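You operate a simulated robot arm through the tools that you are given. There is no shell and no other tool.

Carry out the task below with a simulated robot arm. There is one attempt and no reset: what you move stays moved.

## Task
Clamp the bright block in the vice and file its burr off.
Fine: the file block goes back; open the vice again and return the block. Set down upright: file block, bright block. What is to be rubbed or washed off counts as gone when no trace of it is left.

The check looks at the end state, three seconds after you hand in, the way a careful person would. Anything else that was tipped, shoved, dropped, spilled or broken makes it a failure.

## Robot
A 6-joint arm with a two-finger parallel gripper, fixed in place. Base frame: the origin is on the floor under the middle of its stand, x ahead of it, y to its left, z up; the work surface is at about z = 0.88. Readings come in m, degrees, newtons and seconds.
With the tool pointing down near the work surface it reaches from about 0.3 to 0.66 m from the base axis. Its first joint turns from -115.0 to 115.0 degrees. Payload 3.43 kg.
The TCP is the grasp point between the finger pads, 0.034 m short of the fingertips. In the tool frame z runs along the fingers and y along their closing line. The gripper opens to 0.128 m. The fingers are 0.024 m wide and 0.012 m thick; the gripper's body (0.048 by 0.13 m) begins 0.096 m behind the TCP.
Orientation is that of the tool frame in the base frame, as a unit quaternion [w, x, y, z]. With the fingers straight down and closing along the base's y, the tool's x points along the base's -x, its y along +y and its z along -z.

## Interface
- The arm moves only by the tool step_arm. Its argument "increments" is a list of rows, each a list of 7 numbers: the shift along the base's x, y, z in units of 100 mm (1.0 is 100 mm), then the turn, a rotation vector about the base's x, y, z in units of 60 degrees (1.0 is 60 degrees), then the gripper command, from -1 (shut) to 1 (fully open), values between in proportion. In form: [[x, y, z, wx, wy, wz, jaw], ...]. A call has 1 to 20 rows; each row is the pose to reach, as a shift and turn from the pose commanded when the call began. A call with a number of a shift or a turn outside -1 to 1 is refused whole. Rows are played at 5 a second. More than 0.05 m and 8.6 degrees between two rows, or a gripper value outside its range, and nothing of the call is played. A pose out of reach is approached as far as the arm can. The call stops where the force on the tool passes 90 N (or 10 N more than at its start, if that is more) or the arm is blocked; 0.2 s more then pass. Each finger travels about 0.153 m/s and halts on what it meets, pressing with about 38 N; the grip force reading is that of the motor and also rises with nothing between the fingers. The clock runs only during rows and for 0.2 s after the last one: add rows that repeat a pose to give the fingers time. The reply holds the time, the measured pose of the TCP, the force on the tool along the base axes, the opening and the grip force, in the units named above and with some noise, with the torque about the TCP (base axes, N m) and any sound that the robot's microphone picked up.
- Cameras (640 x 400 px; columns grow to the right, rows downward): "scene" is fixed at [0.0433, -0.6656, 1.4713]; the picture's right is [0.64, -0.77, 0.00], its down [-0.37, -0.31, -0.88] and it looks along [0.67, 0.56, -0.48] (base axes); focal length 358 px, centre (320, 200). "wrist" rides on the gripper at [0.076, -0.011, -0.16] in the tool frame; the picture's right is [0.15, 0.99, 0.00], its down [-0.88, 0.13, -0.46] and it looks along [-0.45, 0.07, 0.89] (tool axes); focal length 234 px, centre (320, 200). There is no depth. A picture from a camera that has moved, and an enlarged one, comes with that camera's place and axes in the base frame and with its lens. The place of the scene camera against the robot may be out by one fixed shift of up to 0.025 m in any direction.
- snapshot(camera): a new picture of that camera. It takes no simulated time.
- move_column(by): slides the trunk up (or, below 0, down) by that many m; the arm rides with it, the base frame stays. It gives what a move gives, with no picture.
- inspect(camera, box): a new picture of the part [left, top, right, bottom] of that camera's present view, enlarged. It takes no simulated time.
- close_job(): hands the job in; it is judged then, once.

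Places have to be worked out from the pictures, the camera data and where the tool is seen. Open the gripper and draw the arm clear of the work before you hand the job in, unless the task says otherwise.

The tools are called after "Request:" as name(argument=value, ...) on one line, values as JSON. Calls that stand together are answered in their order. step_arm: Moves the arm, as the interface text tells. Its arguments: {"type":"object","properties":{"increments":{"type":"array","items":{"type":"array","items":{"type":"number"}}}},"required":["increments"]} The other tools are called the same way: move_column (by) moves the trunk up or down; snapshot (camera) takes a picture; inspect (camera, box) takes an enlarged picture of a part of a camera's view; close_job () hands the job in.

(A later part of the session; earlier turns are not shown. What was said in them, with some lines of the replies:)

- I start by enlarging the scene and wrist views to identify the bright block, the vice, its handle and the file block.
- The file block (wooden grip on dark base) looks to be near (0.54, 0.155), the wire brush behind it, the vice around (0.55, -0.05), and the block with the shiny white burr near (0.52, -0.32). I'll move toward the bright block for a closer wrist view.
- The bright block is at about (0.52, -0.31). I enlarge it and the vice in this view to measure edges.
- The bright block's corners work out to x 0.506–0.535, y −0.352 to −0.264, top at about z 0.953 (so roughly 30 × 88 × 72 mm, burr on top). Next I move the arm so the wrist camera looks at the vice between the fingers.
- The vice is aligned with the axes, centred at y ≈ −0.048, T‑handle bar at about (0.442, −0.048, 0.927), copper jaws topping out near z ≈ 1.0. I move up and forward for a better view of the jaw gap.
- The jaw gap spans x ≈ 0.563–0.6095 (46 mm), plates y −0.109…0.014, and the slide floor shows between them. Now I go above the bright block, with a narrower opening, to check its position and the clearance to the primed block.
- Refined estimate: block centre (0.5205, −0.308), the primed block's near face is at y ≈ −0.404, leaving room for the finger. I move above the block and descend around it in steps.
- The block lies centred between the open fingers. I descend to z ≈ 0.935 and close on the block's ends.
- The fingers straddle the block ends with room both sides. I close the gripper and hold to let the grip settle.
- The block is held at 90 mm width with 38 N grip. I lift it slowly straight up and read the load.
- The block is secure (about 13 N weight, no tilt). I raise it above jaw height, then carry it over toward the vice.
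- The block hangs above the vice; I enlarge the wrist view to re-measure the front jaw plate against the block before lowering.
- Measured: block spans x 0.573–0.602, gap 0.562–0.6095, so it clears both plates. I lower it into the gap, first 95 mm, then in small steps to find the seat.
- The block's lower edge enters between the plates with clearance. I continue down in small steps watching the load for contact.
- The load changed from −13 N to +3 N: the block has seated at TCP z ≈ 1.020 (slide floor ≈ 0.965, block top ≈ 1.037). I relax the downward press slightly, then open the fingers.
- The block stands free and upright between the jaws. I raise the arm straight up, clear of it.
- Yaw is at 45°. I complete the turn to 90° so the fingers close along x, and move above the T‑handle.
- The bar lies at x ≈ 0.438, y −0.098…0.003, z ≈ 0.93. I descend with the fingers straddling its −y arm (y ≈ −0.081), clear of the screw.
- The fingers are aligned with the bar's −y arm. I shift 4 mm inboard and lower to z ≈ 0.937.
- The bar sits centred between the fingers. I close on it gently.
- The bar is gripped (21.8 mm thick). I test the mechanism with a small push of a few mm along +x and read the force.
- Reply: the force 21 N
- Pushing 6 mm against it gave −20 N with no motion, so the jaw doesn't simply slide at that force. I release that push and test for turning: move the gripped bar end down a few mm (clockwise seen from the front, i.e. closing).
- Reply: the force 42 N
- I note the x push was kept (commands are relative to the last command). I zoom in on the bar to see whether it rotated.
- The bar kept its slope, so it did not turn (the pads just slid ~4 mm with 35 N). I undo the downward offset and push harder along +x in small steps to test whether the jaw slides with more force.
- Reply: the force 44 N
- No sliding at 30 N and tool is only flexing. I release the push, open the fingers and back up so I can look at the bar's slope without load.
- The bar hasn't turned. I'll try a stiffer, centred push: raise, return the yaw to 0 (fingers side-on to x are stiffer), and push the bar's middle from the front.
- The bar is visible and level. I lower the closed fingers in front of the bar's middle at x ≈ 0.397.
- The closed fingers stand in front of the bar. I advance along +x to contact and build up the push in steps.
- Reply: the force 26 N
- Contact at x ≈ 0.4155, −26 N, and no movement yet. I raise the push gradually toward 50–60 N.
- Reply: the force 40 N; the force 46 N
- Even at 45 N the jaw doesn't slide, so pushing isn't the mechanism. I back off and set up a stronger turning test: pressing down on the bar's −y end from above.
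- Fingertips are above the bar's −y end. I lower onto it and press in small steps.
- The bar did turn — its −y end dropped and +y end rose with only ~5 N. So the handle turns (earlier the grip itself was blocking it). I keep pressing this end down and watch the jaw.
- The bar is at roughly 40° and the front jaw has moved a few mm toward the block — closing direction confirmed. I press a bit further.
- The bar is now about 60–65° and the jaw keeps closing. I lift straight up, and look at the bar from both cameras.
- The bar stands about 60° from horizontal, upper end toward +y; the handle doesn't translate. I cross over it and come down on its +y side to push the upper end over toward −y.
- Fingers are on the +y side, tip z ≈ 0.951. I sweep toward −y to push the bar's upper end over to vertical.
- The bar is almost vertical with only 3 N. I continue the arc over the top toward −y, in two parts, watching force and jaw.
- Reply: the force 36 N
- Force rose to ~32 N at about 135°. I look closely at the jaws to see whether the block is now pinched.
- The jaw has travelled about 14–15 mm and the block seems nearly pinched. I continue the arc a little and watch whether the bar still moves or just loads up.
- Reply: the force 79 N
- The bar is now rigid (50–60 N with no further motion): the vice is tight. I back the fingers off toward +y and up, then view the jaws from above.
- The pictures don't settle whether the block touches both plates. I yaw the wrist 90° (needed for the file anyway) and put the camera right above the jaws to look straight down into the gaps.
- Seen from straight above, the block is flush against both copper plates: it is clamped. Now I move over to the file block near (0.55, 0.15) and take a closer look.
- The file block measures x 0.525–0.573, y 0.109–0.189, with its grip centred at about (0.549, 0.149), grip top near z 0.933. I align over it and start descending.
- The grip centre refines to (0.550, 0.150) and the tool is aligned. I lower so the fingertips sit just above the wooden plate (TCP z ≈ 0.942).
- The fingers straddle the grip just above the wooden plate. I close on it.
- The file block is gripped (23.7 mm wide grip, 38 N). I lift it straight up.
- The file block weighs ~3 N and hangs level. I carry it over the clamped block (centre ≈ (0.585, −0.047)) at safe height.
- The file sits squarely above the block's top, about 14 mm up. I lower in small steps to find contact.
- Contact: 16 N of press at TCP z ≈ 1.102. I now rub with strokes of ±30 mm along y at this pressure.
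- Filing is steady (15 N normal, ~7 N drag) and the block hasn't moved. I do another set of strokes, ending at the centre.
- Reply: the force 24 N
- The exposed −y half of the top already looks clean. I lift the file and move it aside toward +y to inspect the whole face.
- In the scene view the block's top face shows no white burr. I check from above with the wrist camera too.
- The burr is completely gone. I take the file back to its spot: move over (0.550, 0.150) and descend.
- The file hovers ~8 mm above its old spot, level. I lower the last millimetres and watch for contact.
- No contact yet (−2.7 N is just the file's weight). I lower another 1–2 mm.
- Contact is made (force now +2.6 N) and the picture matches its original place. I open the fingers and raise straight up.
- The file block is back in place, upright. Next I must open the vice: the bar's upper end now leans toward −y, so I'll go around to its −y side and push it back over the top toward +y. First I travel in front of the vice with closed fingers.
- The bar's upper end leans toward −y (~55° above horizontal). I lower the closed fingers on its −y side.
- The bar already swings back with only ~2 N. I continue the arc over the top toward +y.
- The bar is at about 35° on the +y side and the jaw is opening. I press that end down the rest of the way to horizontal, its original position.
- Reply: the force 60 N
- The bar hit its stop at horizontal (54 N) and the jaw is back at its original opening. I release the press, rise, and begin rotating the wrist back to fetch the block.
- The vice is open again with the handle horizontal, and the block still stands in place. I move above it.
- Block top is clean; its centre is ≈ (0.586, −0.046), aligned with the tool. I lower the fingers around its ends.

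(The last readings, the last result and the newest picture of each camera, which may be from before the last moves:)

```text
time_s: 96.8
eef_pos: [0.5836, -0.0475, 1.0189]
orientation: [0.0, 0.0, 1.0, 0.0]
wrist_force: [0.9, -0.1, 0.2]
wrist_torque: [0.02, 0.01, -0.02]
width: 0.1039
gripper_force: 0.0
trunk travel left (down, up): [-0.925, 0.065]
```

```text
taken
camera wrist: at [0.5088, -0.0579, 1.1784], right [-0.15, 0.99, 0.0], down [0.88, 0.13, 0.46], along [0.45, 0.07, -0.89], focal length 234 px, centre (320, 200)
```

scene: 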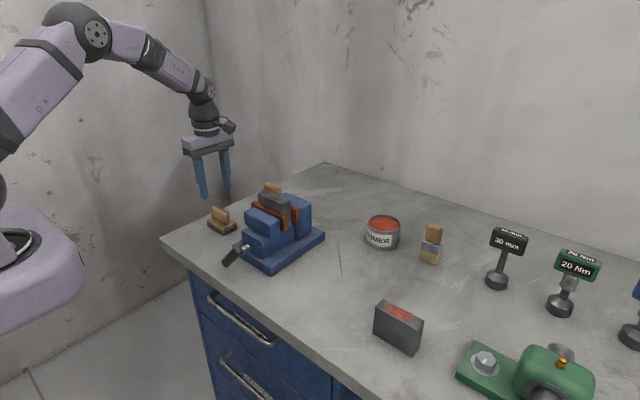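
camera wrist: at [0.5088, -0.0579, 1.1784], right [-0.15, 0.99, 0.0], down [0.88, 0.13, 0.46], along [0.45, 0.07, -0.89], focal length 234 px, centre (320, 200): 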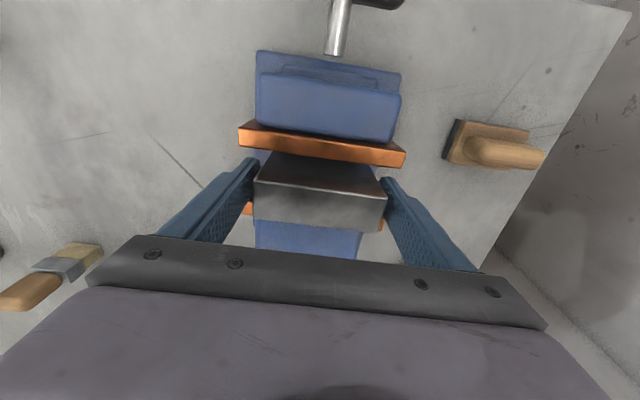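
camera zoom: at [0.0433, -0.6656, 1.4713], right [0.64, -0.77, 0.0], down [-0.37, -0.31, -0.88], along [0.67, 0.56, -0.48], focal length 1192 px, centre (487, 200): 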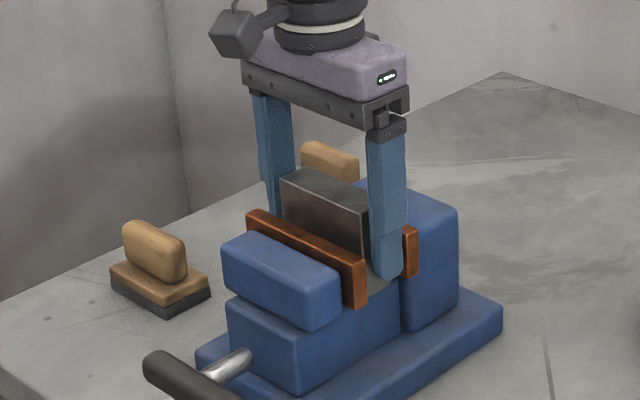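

The fingers straddle the block's ends without contact. I close to grip it.

Request:
step_arm(increments=[[0, 0, 0, 0, 0, 0, 0.45], [0, 0, 0, 0, 0, 0, 0.3], [0, 0, 0, 0, 0, 0, 0.0], [0, 0, 0, 0, 0, 0, -0.3], [0, 0, 0, 0, 0, 0, -0.3]])

Request:
step_arm(increments=[[-0.01, 0, 0.04, 0, 0, 0, -0.3], [-0.03, 0, 0.1, 0, 0, 0, -0.3], [-0.03, 0, 0.2, 0, 0, 0, -0.3], [-0.03, 0, 0.2, 0, 0, 0, -0.3]])

Request:
inspect(camera="scene", box=[200, 140, 340, 260])

Request:
snapshot(camera="wrist")

```text
time_s: 98.0
eef_pos: [0.585, -0.0473, 1.0185]
orientation: [0.0, 0.0, 1.0, 0.001]
wrist_force: [-0.6, -1.9, -0.3]
wrist_torque: [-0.5, -0.11, -0.03]
width: 0.0902
gripper_force: 37.6
trunk travel left (down, up): [-0.925, 0.065]
```

```text
time_s: 99.0
eef_pos: [0.5795, -0.0465, 1.038]
orientation: [-0.001, 0.0, 1.0, 0.0]
wrist_force: [0.2, 0.5, -13.7]
wrist_torque: [0.0, 0.04, -0.03]
width: 0.09
gripper_force: 38.1
trunk travel left (down, up): [-0.925, 0.065]
```

```text
3.33 times, centred on (270, 200) of scene
camera zoom: at [0.0433, -0.6656, 1.4713], right [0.64, -0.77, 0.0], down [-0.37, -0.31, -0.88], along [0.67, 0.56, -0.48], focal length 1192 px, centre (487, 200)
```

zoom: 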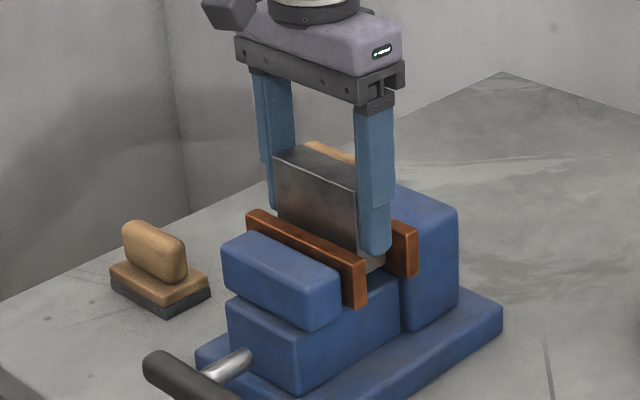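

```text
taken
camera wrist: at [0.5063, -0.0569, 1.1981], right [-0.15, 0.99, 0.0], down [0.88, 0.13, 0.45], along [0.45, 0.07, -0.89], focal length 234 px, centre (320, 200)
```

wrist: 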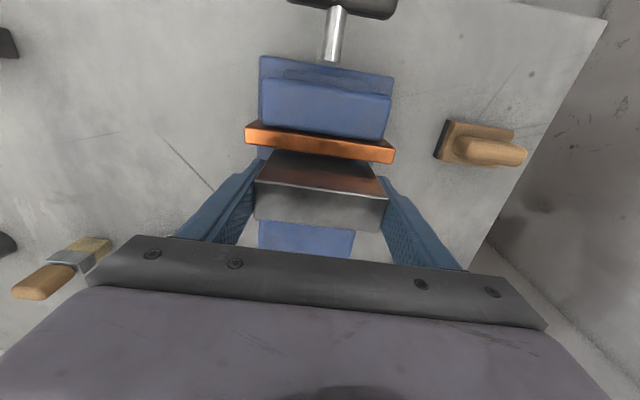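

The block lifted cleanly (13.7 N). I raise it above the jaws and carry it back toward its original place.

Request:
step_arm(increments=[[0, 0, 0.3, 0, 0, 0, -0.3], [0, 0, 0.6, 0, 0, 0, -0.3], [0, 0, 0.95, 0, 0, 0, -0.3], [0, -0.2, 0.95, 0, 0, 0, -0.3], [-0.1, -0.55, 0.95, 0, 0, 0, -0.3], [-0.2, -0.9, 0.95, 0, 0, 0, -0.3]])

Request:
step_arm(increments=[[-0.1, -0.35, 0, 0, 0, 0, -0.3], [-0.2, -0.7, 0, 0, 0, 0, -0.3], [-0.41, -1.0, 0, 0, 0, 0, -0.3]])

Request:
step_arm(increments=[[0, -0.35, 0, 0, 0, 0, -0.3], [0, -0.71, 0, 0, 0, 0, -0.3], [0, -0.71, -0.3, 0, 0, 0, -0.3], [0, -0.71, -0.6, 0, 0, 0, -0.3], [0, -0.71, -1.0, 0, 0, 0, -0.3], [0, -0.71, -1.0, 0, 0, 0, -0.3]])

Request:
snapshot(camera="wrist")

Request:
snapshot(camera="scene")

```text
time_s: 100.4
eef_pos: [0.5632, -0.1385, 1.1344]
orientation: [-0.001, 0.0, 1.0, 0.001]
wrist_force: [0.3, 0.0, -14.1]
wrist_torque: [0.04, 0.04, -0.02]
width: 0.0899
gripper_force: 38.4
trunk travel left (down, up): [-0.925, 0.065]
```

```text
time_s: 101.2
eef_pos: [0.5171, -0.2363, 1.1328]
orientation: [0.0, 0.0, 1.0, 0.001]
wrist_force: [-0.9, -0.9, -14.8]
wrist_torque: [0.05, -0.01, 0.0]
width: 0.09
gripper_force: 38.2
trunk travel left (down, up): [-0.925, 0.065]
```

```text
time_s: 102.6
eef_pos: [0.5201, -0.3071, 1.0355]
orientation: [0.001, 0.0, 1.0, 0.0]
wrist_force: [0.2, -0.5, -14.6]
wrist_torque: [0.02, -0.02, -0.02]
width: 0.0902
gripper_force: 38.2
trunk travel left (down, up): [-0.925, 0.065]
```

```text
taken
camera wrist: at [0.4453, -0.3182, 1.1947], right [-0.15, 0.99, 0.0], down [0.88, 0.13, 0.46], along [0.45, 0.07, -0.89], focal length 234 px, centre (320, 200)
```

wrist: 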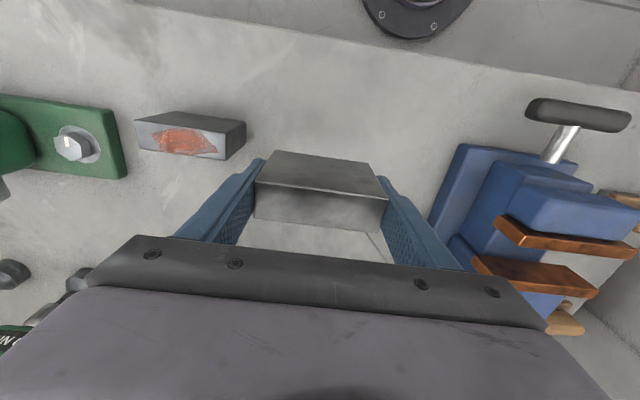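

```text
taken
```

scene: 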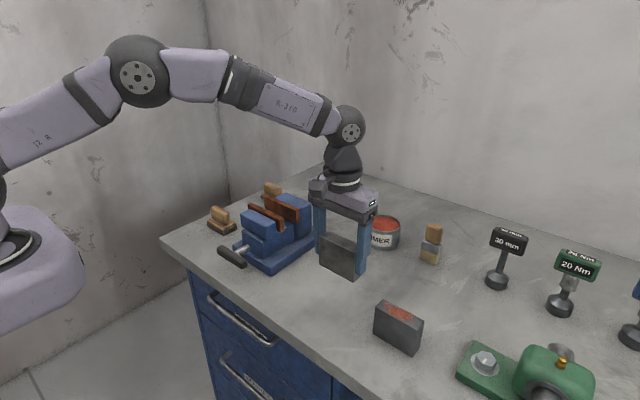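

The block hovers over its original place, just as it looked at the first lift. I lower it to just above the table.

Request:
step_arm(increments=[[0, 0, -0.3, 0, 0, 0, -0.3], [0, 0, -0.6, 0, 0, 0, -0.3], [0, 0, -0.8, 0, 0, 0, -0.3], [0, 0, -0.9, 0, 0, 0, -0.3], [0, 0, -0.95, 0, 0, 0, -0.3], [0, 0, -0.95, 0, 0, 0, -0.3]])

Request:
inspect(camera="scene", box=[290, 220, 430, 340])

```text
time_s: 104.0
eef_pos: [0.5209, -0.3075, 0.9387]
orientation: [0.0, 0.0, 1.0, 0.0]
wrist_force: [-1.0, -0.5, -13.3]
wrist_torque: [0.01, 0.03, -0.01]
width: 0.0901
gripper_force: 37.9
trunk travel left (down, up): [-0.925, 0.065]
```

```text
3.33 times, centred on (360, 280) of scene
camera zoom: at [0.0433, -0.6656, 1.4713], right [0.64, -0.77, 0.0], down [-0.37, -0.31, -0.88], along [0.67, 0.56, -0.48], focal length 1192 px, centre (187, -67)
```

zoom: 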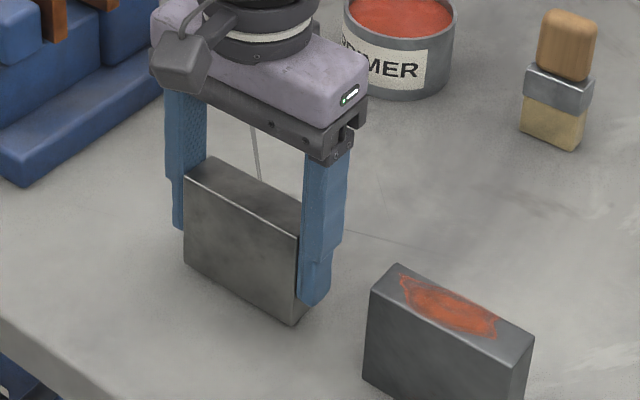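

Still hanging, a couple of millimetres up. I lower in 1 mm steps until contact.

Request:
step_arm(increments=[[0, 0, -0.01, 0, 0, 0, -0.3], [0, 0, -0.02, 0, 0, 0, -0.3], [0, 0, -0.02, 0, 0, 0, -0.3]])

Request:
step_arm(increments=[[0, 0, -0.01, 0, 0, 0, -0.3], [0, 0, -0.015, 0, 0, 0, -0.3], [0, 0, -0.015, 0, 0, 0, -0.3]])

```text
time_s: 104.8
eef_pos: [0.519, -0.308, 0.9364]
orientation: [-0.001, -0.001, 1.0, 0.001]
wrist_force: [-1.5, 0.5, -14.2]
wrist_torque: [-0.01, 0.02, 0.05]
width: 0.0901
gripper_force: 38.2
trunk travel left (down, up): [-0.925, 0.065]
```

```text
time_s: 105.6
eef_pos: [0.5213, -0.3064, 0.9352]
orientation: [-0.001, -0.001, 1.0, 0.001]
wrist_force: [-0.3, -0.6, -14.6]
wrist_torque: [-0.01, 0.02, -0.02]
width: 0.0898
gripper_force: 37.5
trunk travel left (down, up): [-0.925, 0.065]
```

No contact yet at the original grasp height. I go down another 1–2 mm.

Request:
step_arm(increments=[[0, 0, -0.01, 0, 0, 0, -0.3], [0, 0, -0.01, 0, 0, 0, -0.3]])

Request:
step_arm(increments=[[0, 0, -0.01, 0, 0, 0, -0.3], [0, 0, -0.01, 0, 0, 0, -0.3]])

```text
time_s: 106.2
eef_pos: [0.5213, -0.3077, 0.9335]
orientation: [-0.001, 0.0, 1.0, 0.0]
wrist_force: [-1.0, 0.2, -12.4]
wrist_torque: [-0.06, 0.03, -0.01]
width: 0.0902
gripper_force: 37.9
trunk travel left (down, up): [-0.925, 0.065]
```

```text
time_s: 106.8
eef_pos: [0.5204, -0.3068, 0.9335]
orientation: [0.0, 0.0, 1.0, 0.0]
wrist_force: [0.5, -0.1, -7.7]
wrist_torque: [0.23, 0.03, -0.01]
width: 0.0901
gripper_force: 37.4
trunk travel left (down, up): [-0.925, 0.065]
```

Contact has begun (load falling to −7.7 N). One more millimetre to seat it, then I check before releasing.

Request:
step_arm(increments=[[0, 0, -0.01, 0, 0, 0, -0.3], [0, 0, -0.01, 0, 0, 0, -0.3]])

Request:
inspect(camera="scene", box=[290, 220, 430, 340])

```text
time_s: 107.4
eef_pos: [0.5202, -0.307, 0.9334]
orientation: [0.002, -0.001, 1.0, -0.001]
wrist_force: [1.7, -0.6, 4.2]
wrist_torque: [0.8, 0.15, -0.11]
width: 0.0898
gripper_force: 38.1
trunk travel left (down, up): [-0.925, 0.065]
```

```text
3.33 times, centred on (360, 280) of scene
camera zoom: at [0.0433, -0.6656, 1.4713], right [0.64, -0.77, 0.0], down [-0.37, -0.31, -0.88], along [0.67, 0.56, -0.48], focal length 1192 px, centre (187, -67)
```

zoom: 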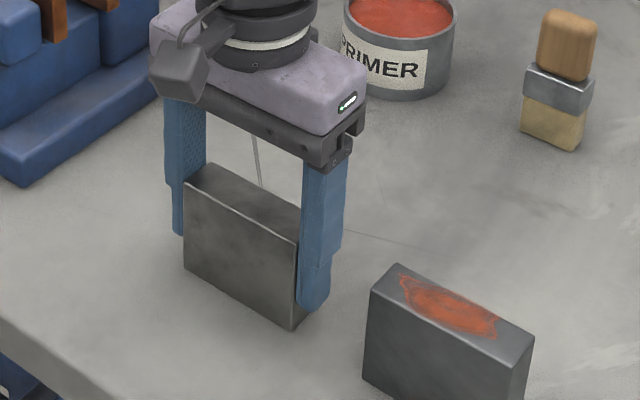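

The block stands on the table (+4 N contact) at its original place. I open the fingers to the same clearance as before and rise straight up.

Request:
step_arm(increments=[[0, 0, 0.01, 0, 0, 0, 0.2], [0, 0, 0.01, 0, 0, 0, 0.5], [0, 0, 0.01, 0, 0, 0, 0.62], [0, 0, 0.01, 0, 0, 0, 0.62], [0, 0, 0.2, 0, 0, 0, 0.62], [0, 0, 0.5, 0, 0, 0, 0.62], [0, 0, 0.9, 0, 0, 0, 0.62], [0, 0, 1.0, 0, 0, 0, 0.62]])

Request:
step_arm(increments=[[-0.1, 0, 0.4, 0, 0, 0, 0.62], [-0.4, 0.1, 0.8, 0, 0, 0, 0.8], [-0.8, 0.3, 1.0, 0, 0, 0, 1], [-1.0, 0.6, 1.0, 0, 0, 0, 1], [-1.0, 0.9, 1.0, 0, 0, 0, 1], [-1.0, 0.9, 1.0, 0, 0, 0, 1]])

Request:
snapshot(camera="scene")

Request:
inspect(camera="scene", box=[290, 240, 430, 360])

Request:
inspect(camera="scene", box=[190, 170, 330, 280])

Request:
snapshot(camera="wrist")

```text
time_s: 109.2
eef_pos: [0.5202, -0.3086, 1.0342]
orientation: [0.001, 0.0, 1.0, 0.001]
wrist_force: [-0.6, -0.6, -0.3]
wrist_torque: [-0.03, 0.02, 0.02]
width: 0.1038
gripper_force: 0.0
trunk travel left (down, up): [-0.925, 0.065]
```

```text
refused: row 2 steps farther than a row can; nothing moved
```

```text
taken
```

scene: 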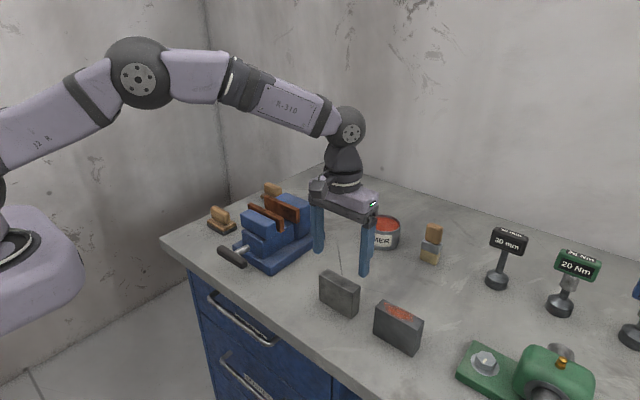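

```text
3.33 times, centred on (360, 300) of scene
camera zoom: at [0.0433, -0.6656, 1.4713], right [0.64, -0.77, 0.0], down [-0.37, -0.31, -0.88], along [0.67, 0.56, -0.48], focal length 1192 px, centre (187, -133)
```

zoom: 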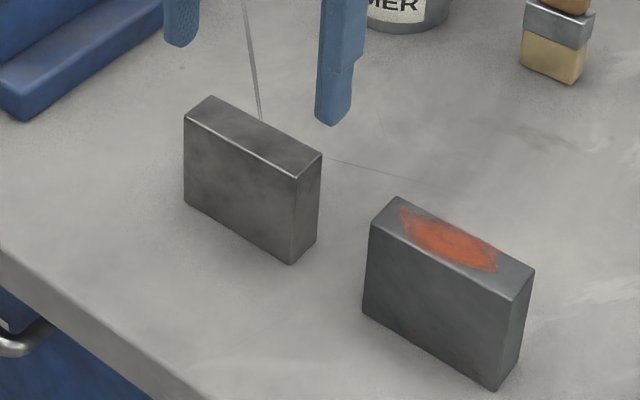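

```text
3.64 times, centred on (260, 225) of scene
camera zoom: at [0.0433, -0.6656, 1.4713], right [0.64, -0.77, 0.0], down [-0.37, -0.31, -0.88], along [0.67, 0.56, -0.48], focal length 1300 px, centre (538, 109)
```

zoom: 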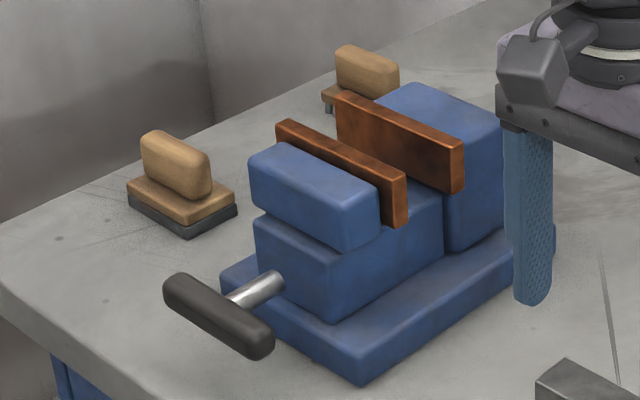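

```text
taken
camera wrist: at [0.4456, -0.3188, 1.1935], right [-0.15, 0.99, 0.0], down [0.88, 0.13, 0.46], along [0.45, 0.07, -0.89], focal length 234 px, centre (320, 200)
```

wrist: 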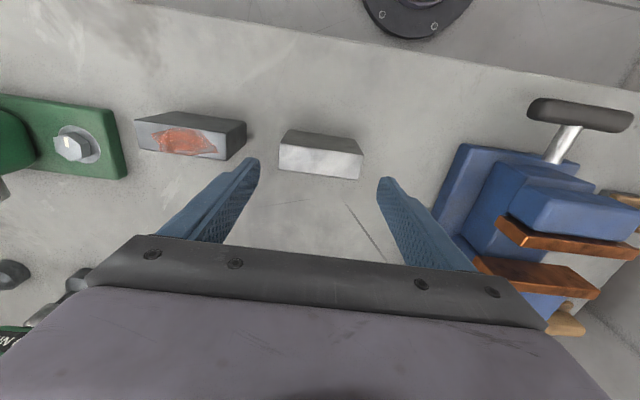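

Everything is in place; the last retreat call was refused for too large a step. I inspect the block's top closely for any trace and retreat with smaller steps.

Request:
inspect(camera="scene", box=[312, 264, 368, 304])

Request:
inspect(camera="wrist", box=[265, 115, 375, 190])

Request:
step_arm(increments=[[-0.05, 0, 0.4, 0, 0, 0, 0.62], [-0.3, 0, 0.7, 0, 0, 0, 0.8], [-0.6, 0.2, 1.0, 0, 0, 0, 1], [-0.9, 0.5, 1.0, 0, 0, 0, 1], [-1.0, 0.8, 1.0, 0, 0, 0, 1], [-1.0, 0.8, 1.0, 0, 0, 0, 1]])

Request:
snapshot(camera="scene")

Request:
snapshot(camera="wrist")

```text
10.00 times, centred on (340, 284) of scene
camera zoom: at [0.0433, -0.6656, 1.4713], right [0.64, -0.77, 0.0], down [-0.37, -0.31, -0.88], along [0.67, 0.56, -0.48], focal length 3575 px, centre (120, -640)
```

zoom: 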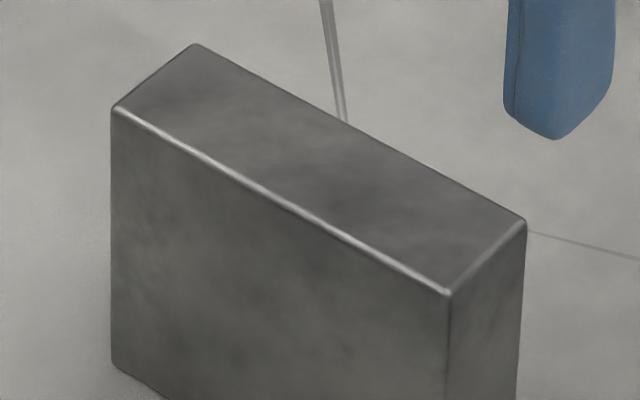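

```text
5.33 times, centred on (320, 152) of wrist
camera zoom: at [0.4456, -0.3188, 1.1935], right [-0.15, 0.99, 0.0], down [0.88, 0.13, 0.46], along [0.45, 0.07, -0.89], focal length 1249 px, centre (320, 453)
```

zoom: 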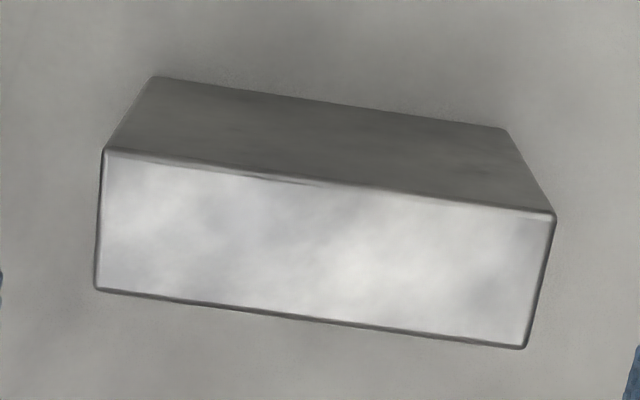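

```text
time_s: 110.6
eef_pos: [0.4196, -0.2279, 1.1342]
orientation: [0.0, 0.0, 1.0, 0.0]
wrist_force: [0.2, -0.8, 0.4]
wrist_torque: [0.0, 0.03, 0.0]
width: 0.1284
gripper_force: 0.1
trunk travel left (down, up): [-0.925, 0.065]
```

```text
taken
```

scene: 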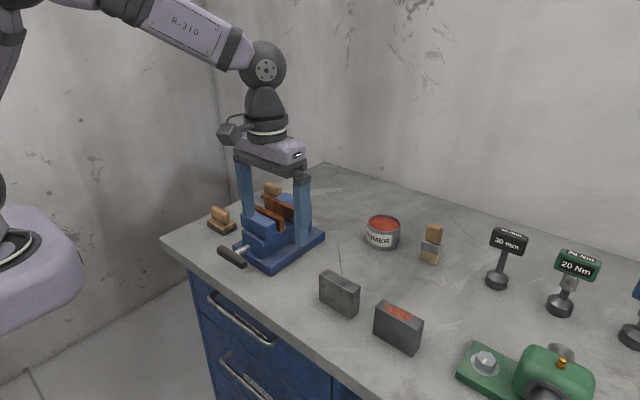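

```text
taken
camera wrist: at [0.3456, -0.2384, 1.2928], right [-0.15, 0.99, 0.0], down [0.88, 0.13, 0.46], along [0.45, 0.07, -0.89], focal length 234 px, centre (320, 200)
```

wrist: 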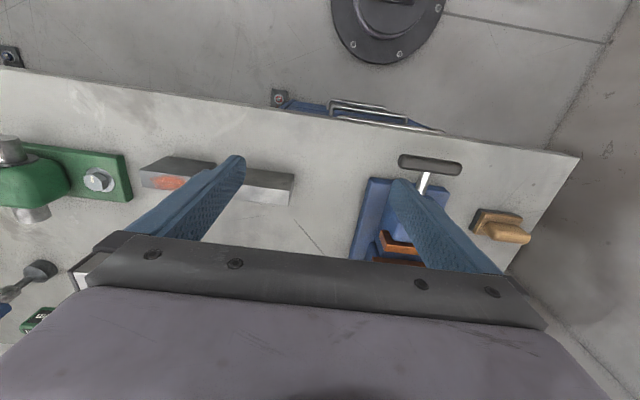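

The block's top is free of any trace, the block and file stand where they were, the vice is open. I raise the arm further clear with the gripper open.

Request:
step_arm(increments=[[0, 0.2, 0.4, 0, 0, 0, 1], [0, 0.4, 0.8, 0, 0, 0, 1], [0, 0.6, 1.0, 0, 0, 0, 1], [0, 0.6, 1.0, 0, 0, 0, 1]])

Request:
snapshot(camera="scene")

```text
time_s: 111.6
eef_pos: [0.422, -0.1694, 1.2321]
orientation: [0.0, -0.001, 1.0, 0.0]
wrist_force: [0.1, -0.4, -0.6]
wrist_torque: [0.02, 0.01, 0.02]
width: 0.128
gripper_force: 0.0
trunk travel left (down, up): [-0.925, 0.065]
```

```text
taken
```

scene: 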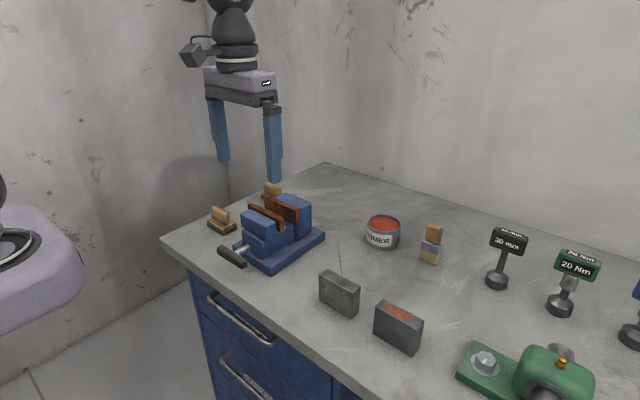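

The final view matches the start except that the burr is gone: block and file block upright in their places, vice open, arm clear, gripper open. I hand the job in.

Request:
close_job()

```text
The job is handed in.
```

The burr is filed off the bright block and the job is handed in; I haven't seen the result of the check.

- **Bright block:** I clamped it in the vice, with the jaws flush on both sides, and filed its top face until no trace showed in either camera. It is back at its original spot, standing upright.
- **File block:** It is back where it came from, upright.
- **Vice:** It is open again, with the handle turned back to its original stop.
- **Arm:** The gripper is open and the arm is raised clear of the work.

In the final picture nothing else on the table looks moved.
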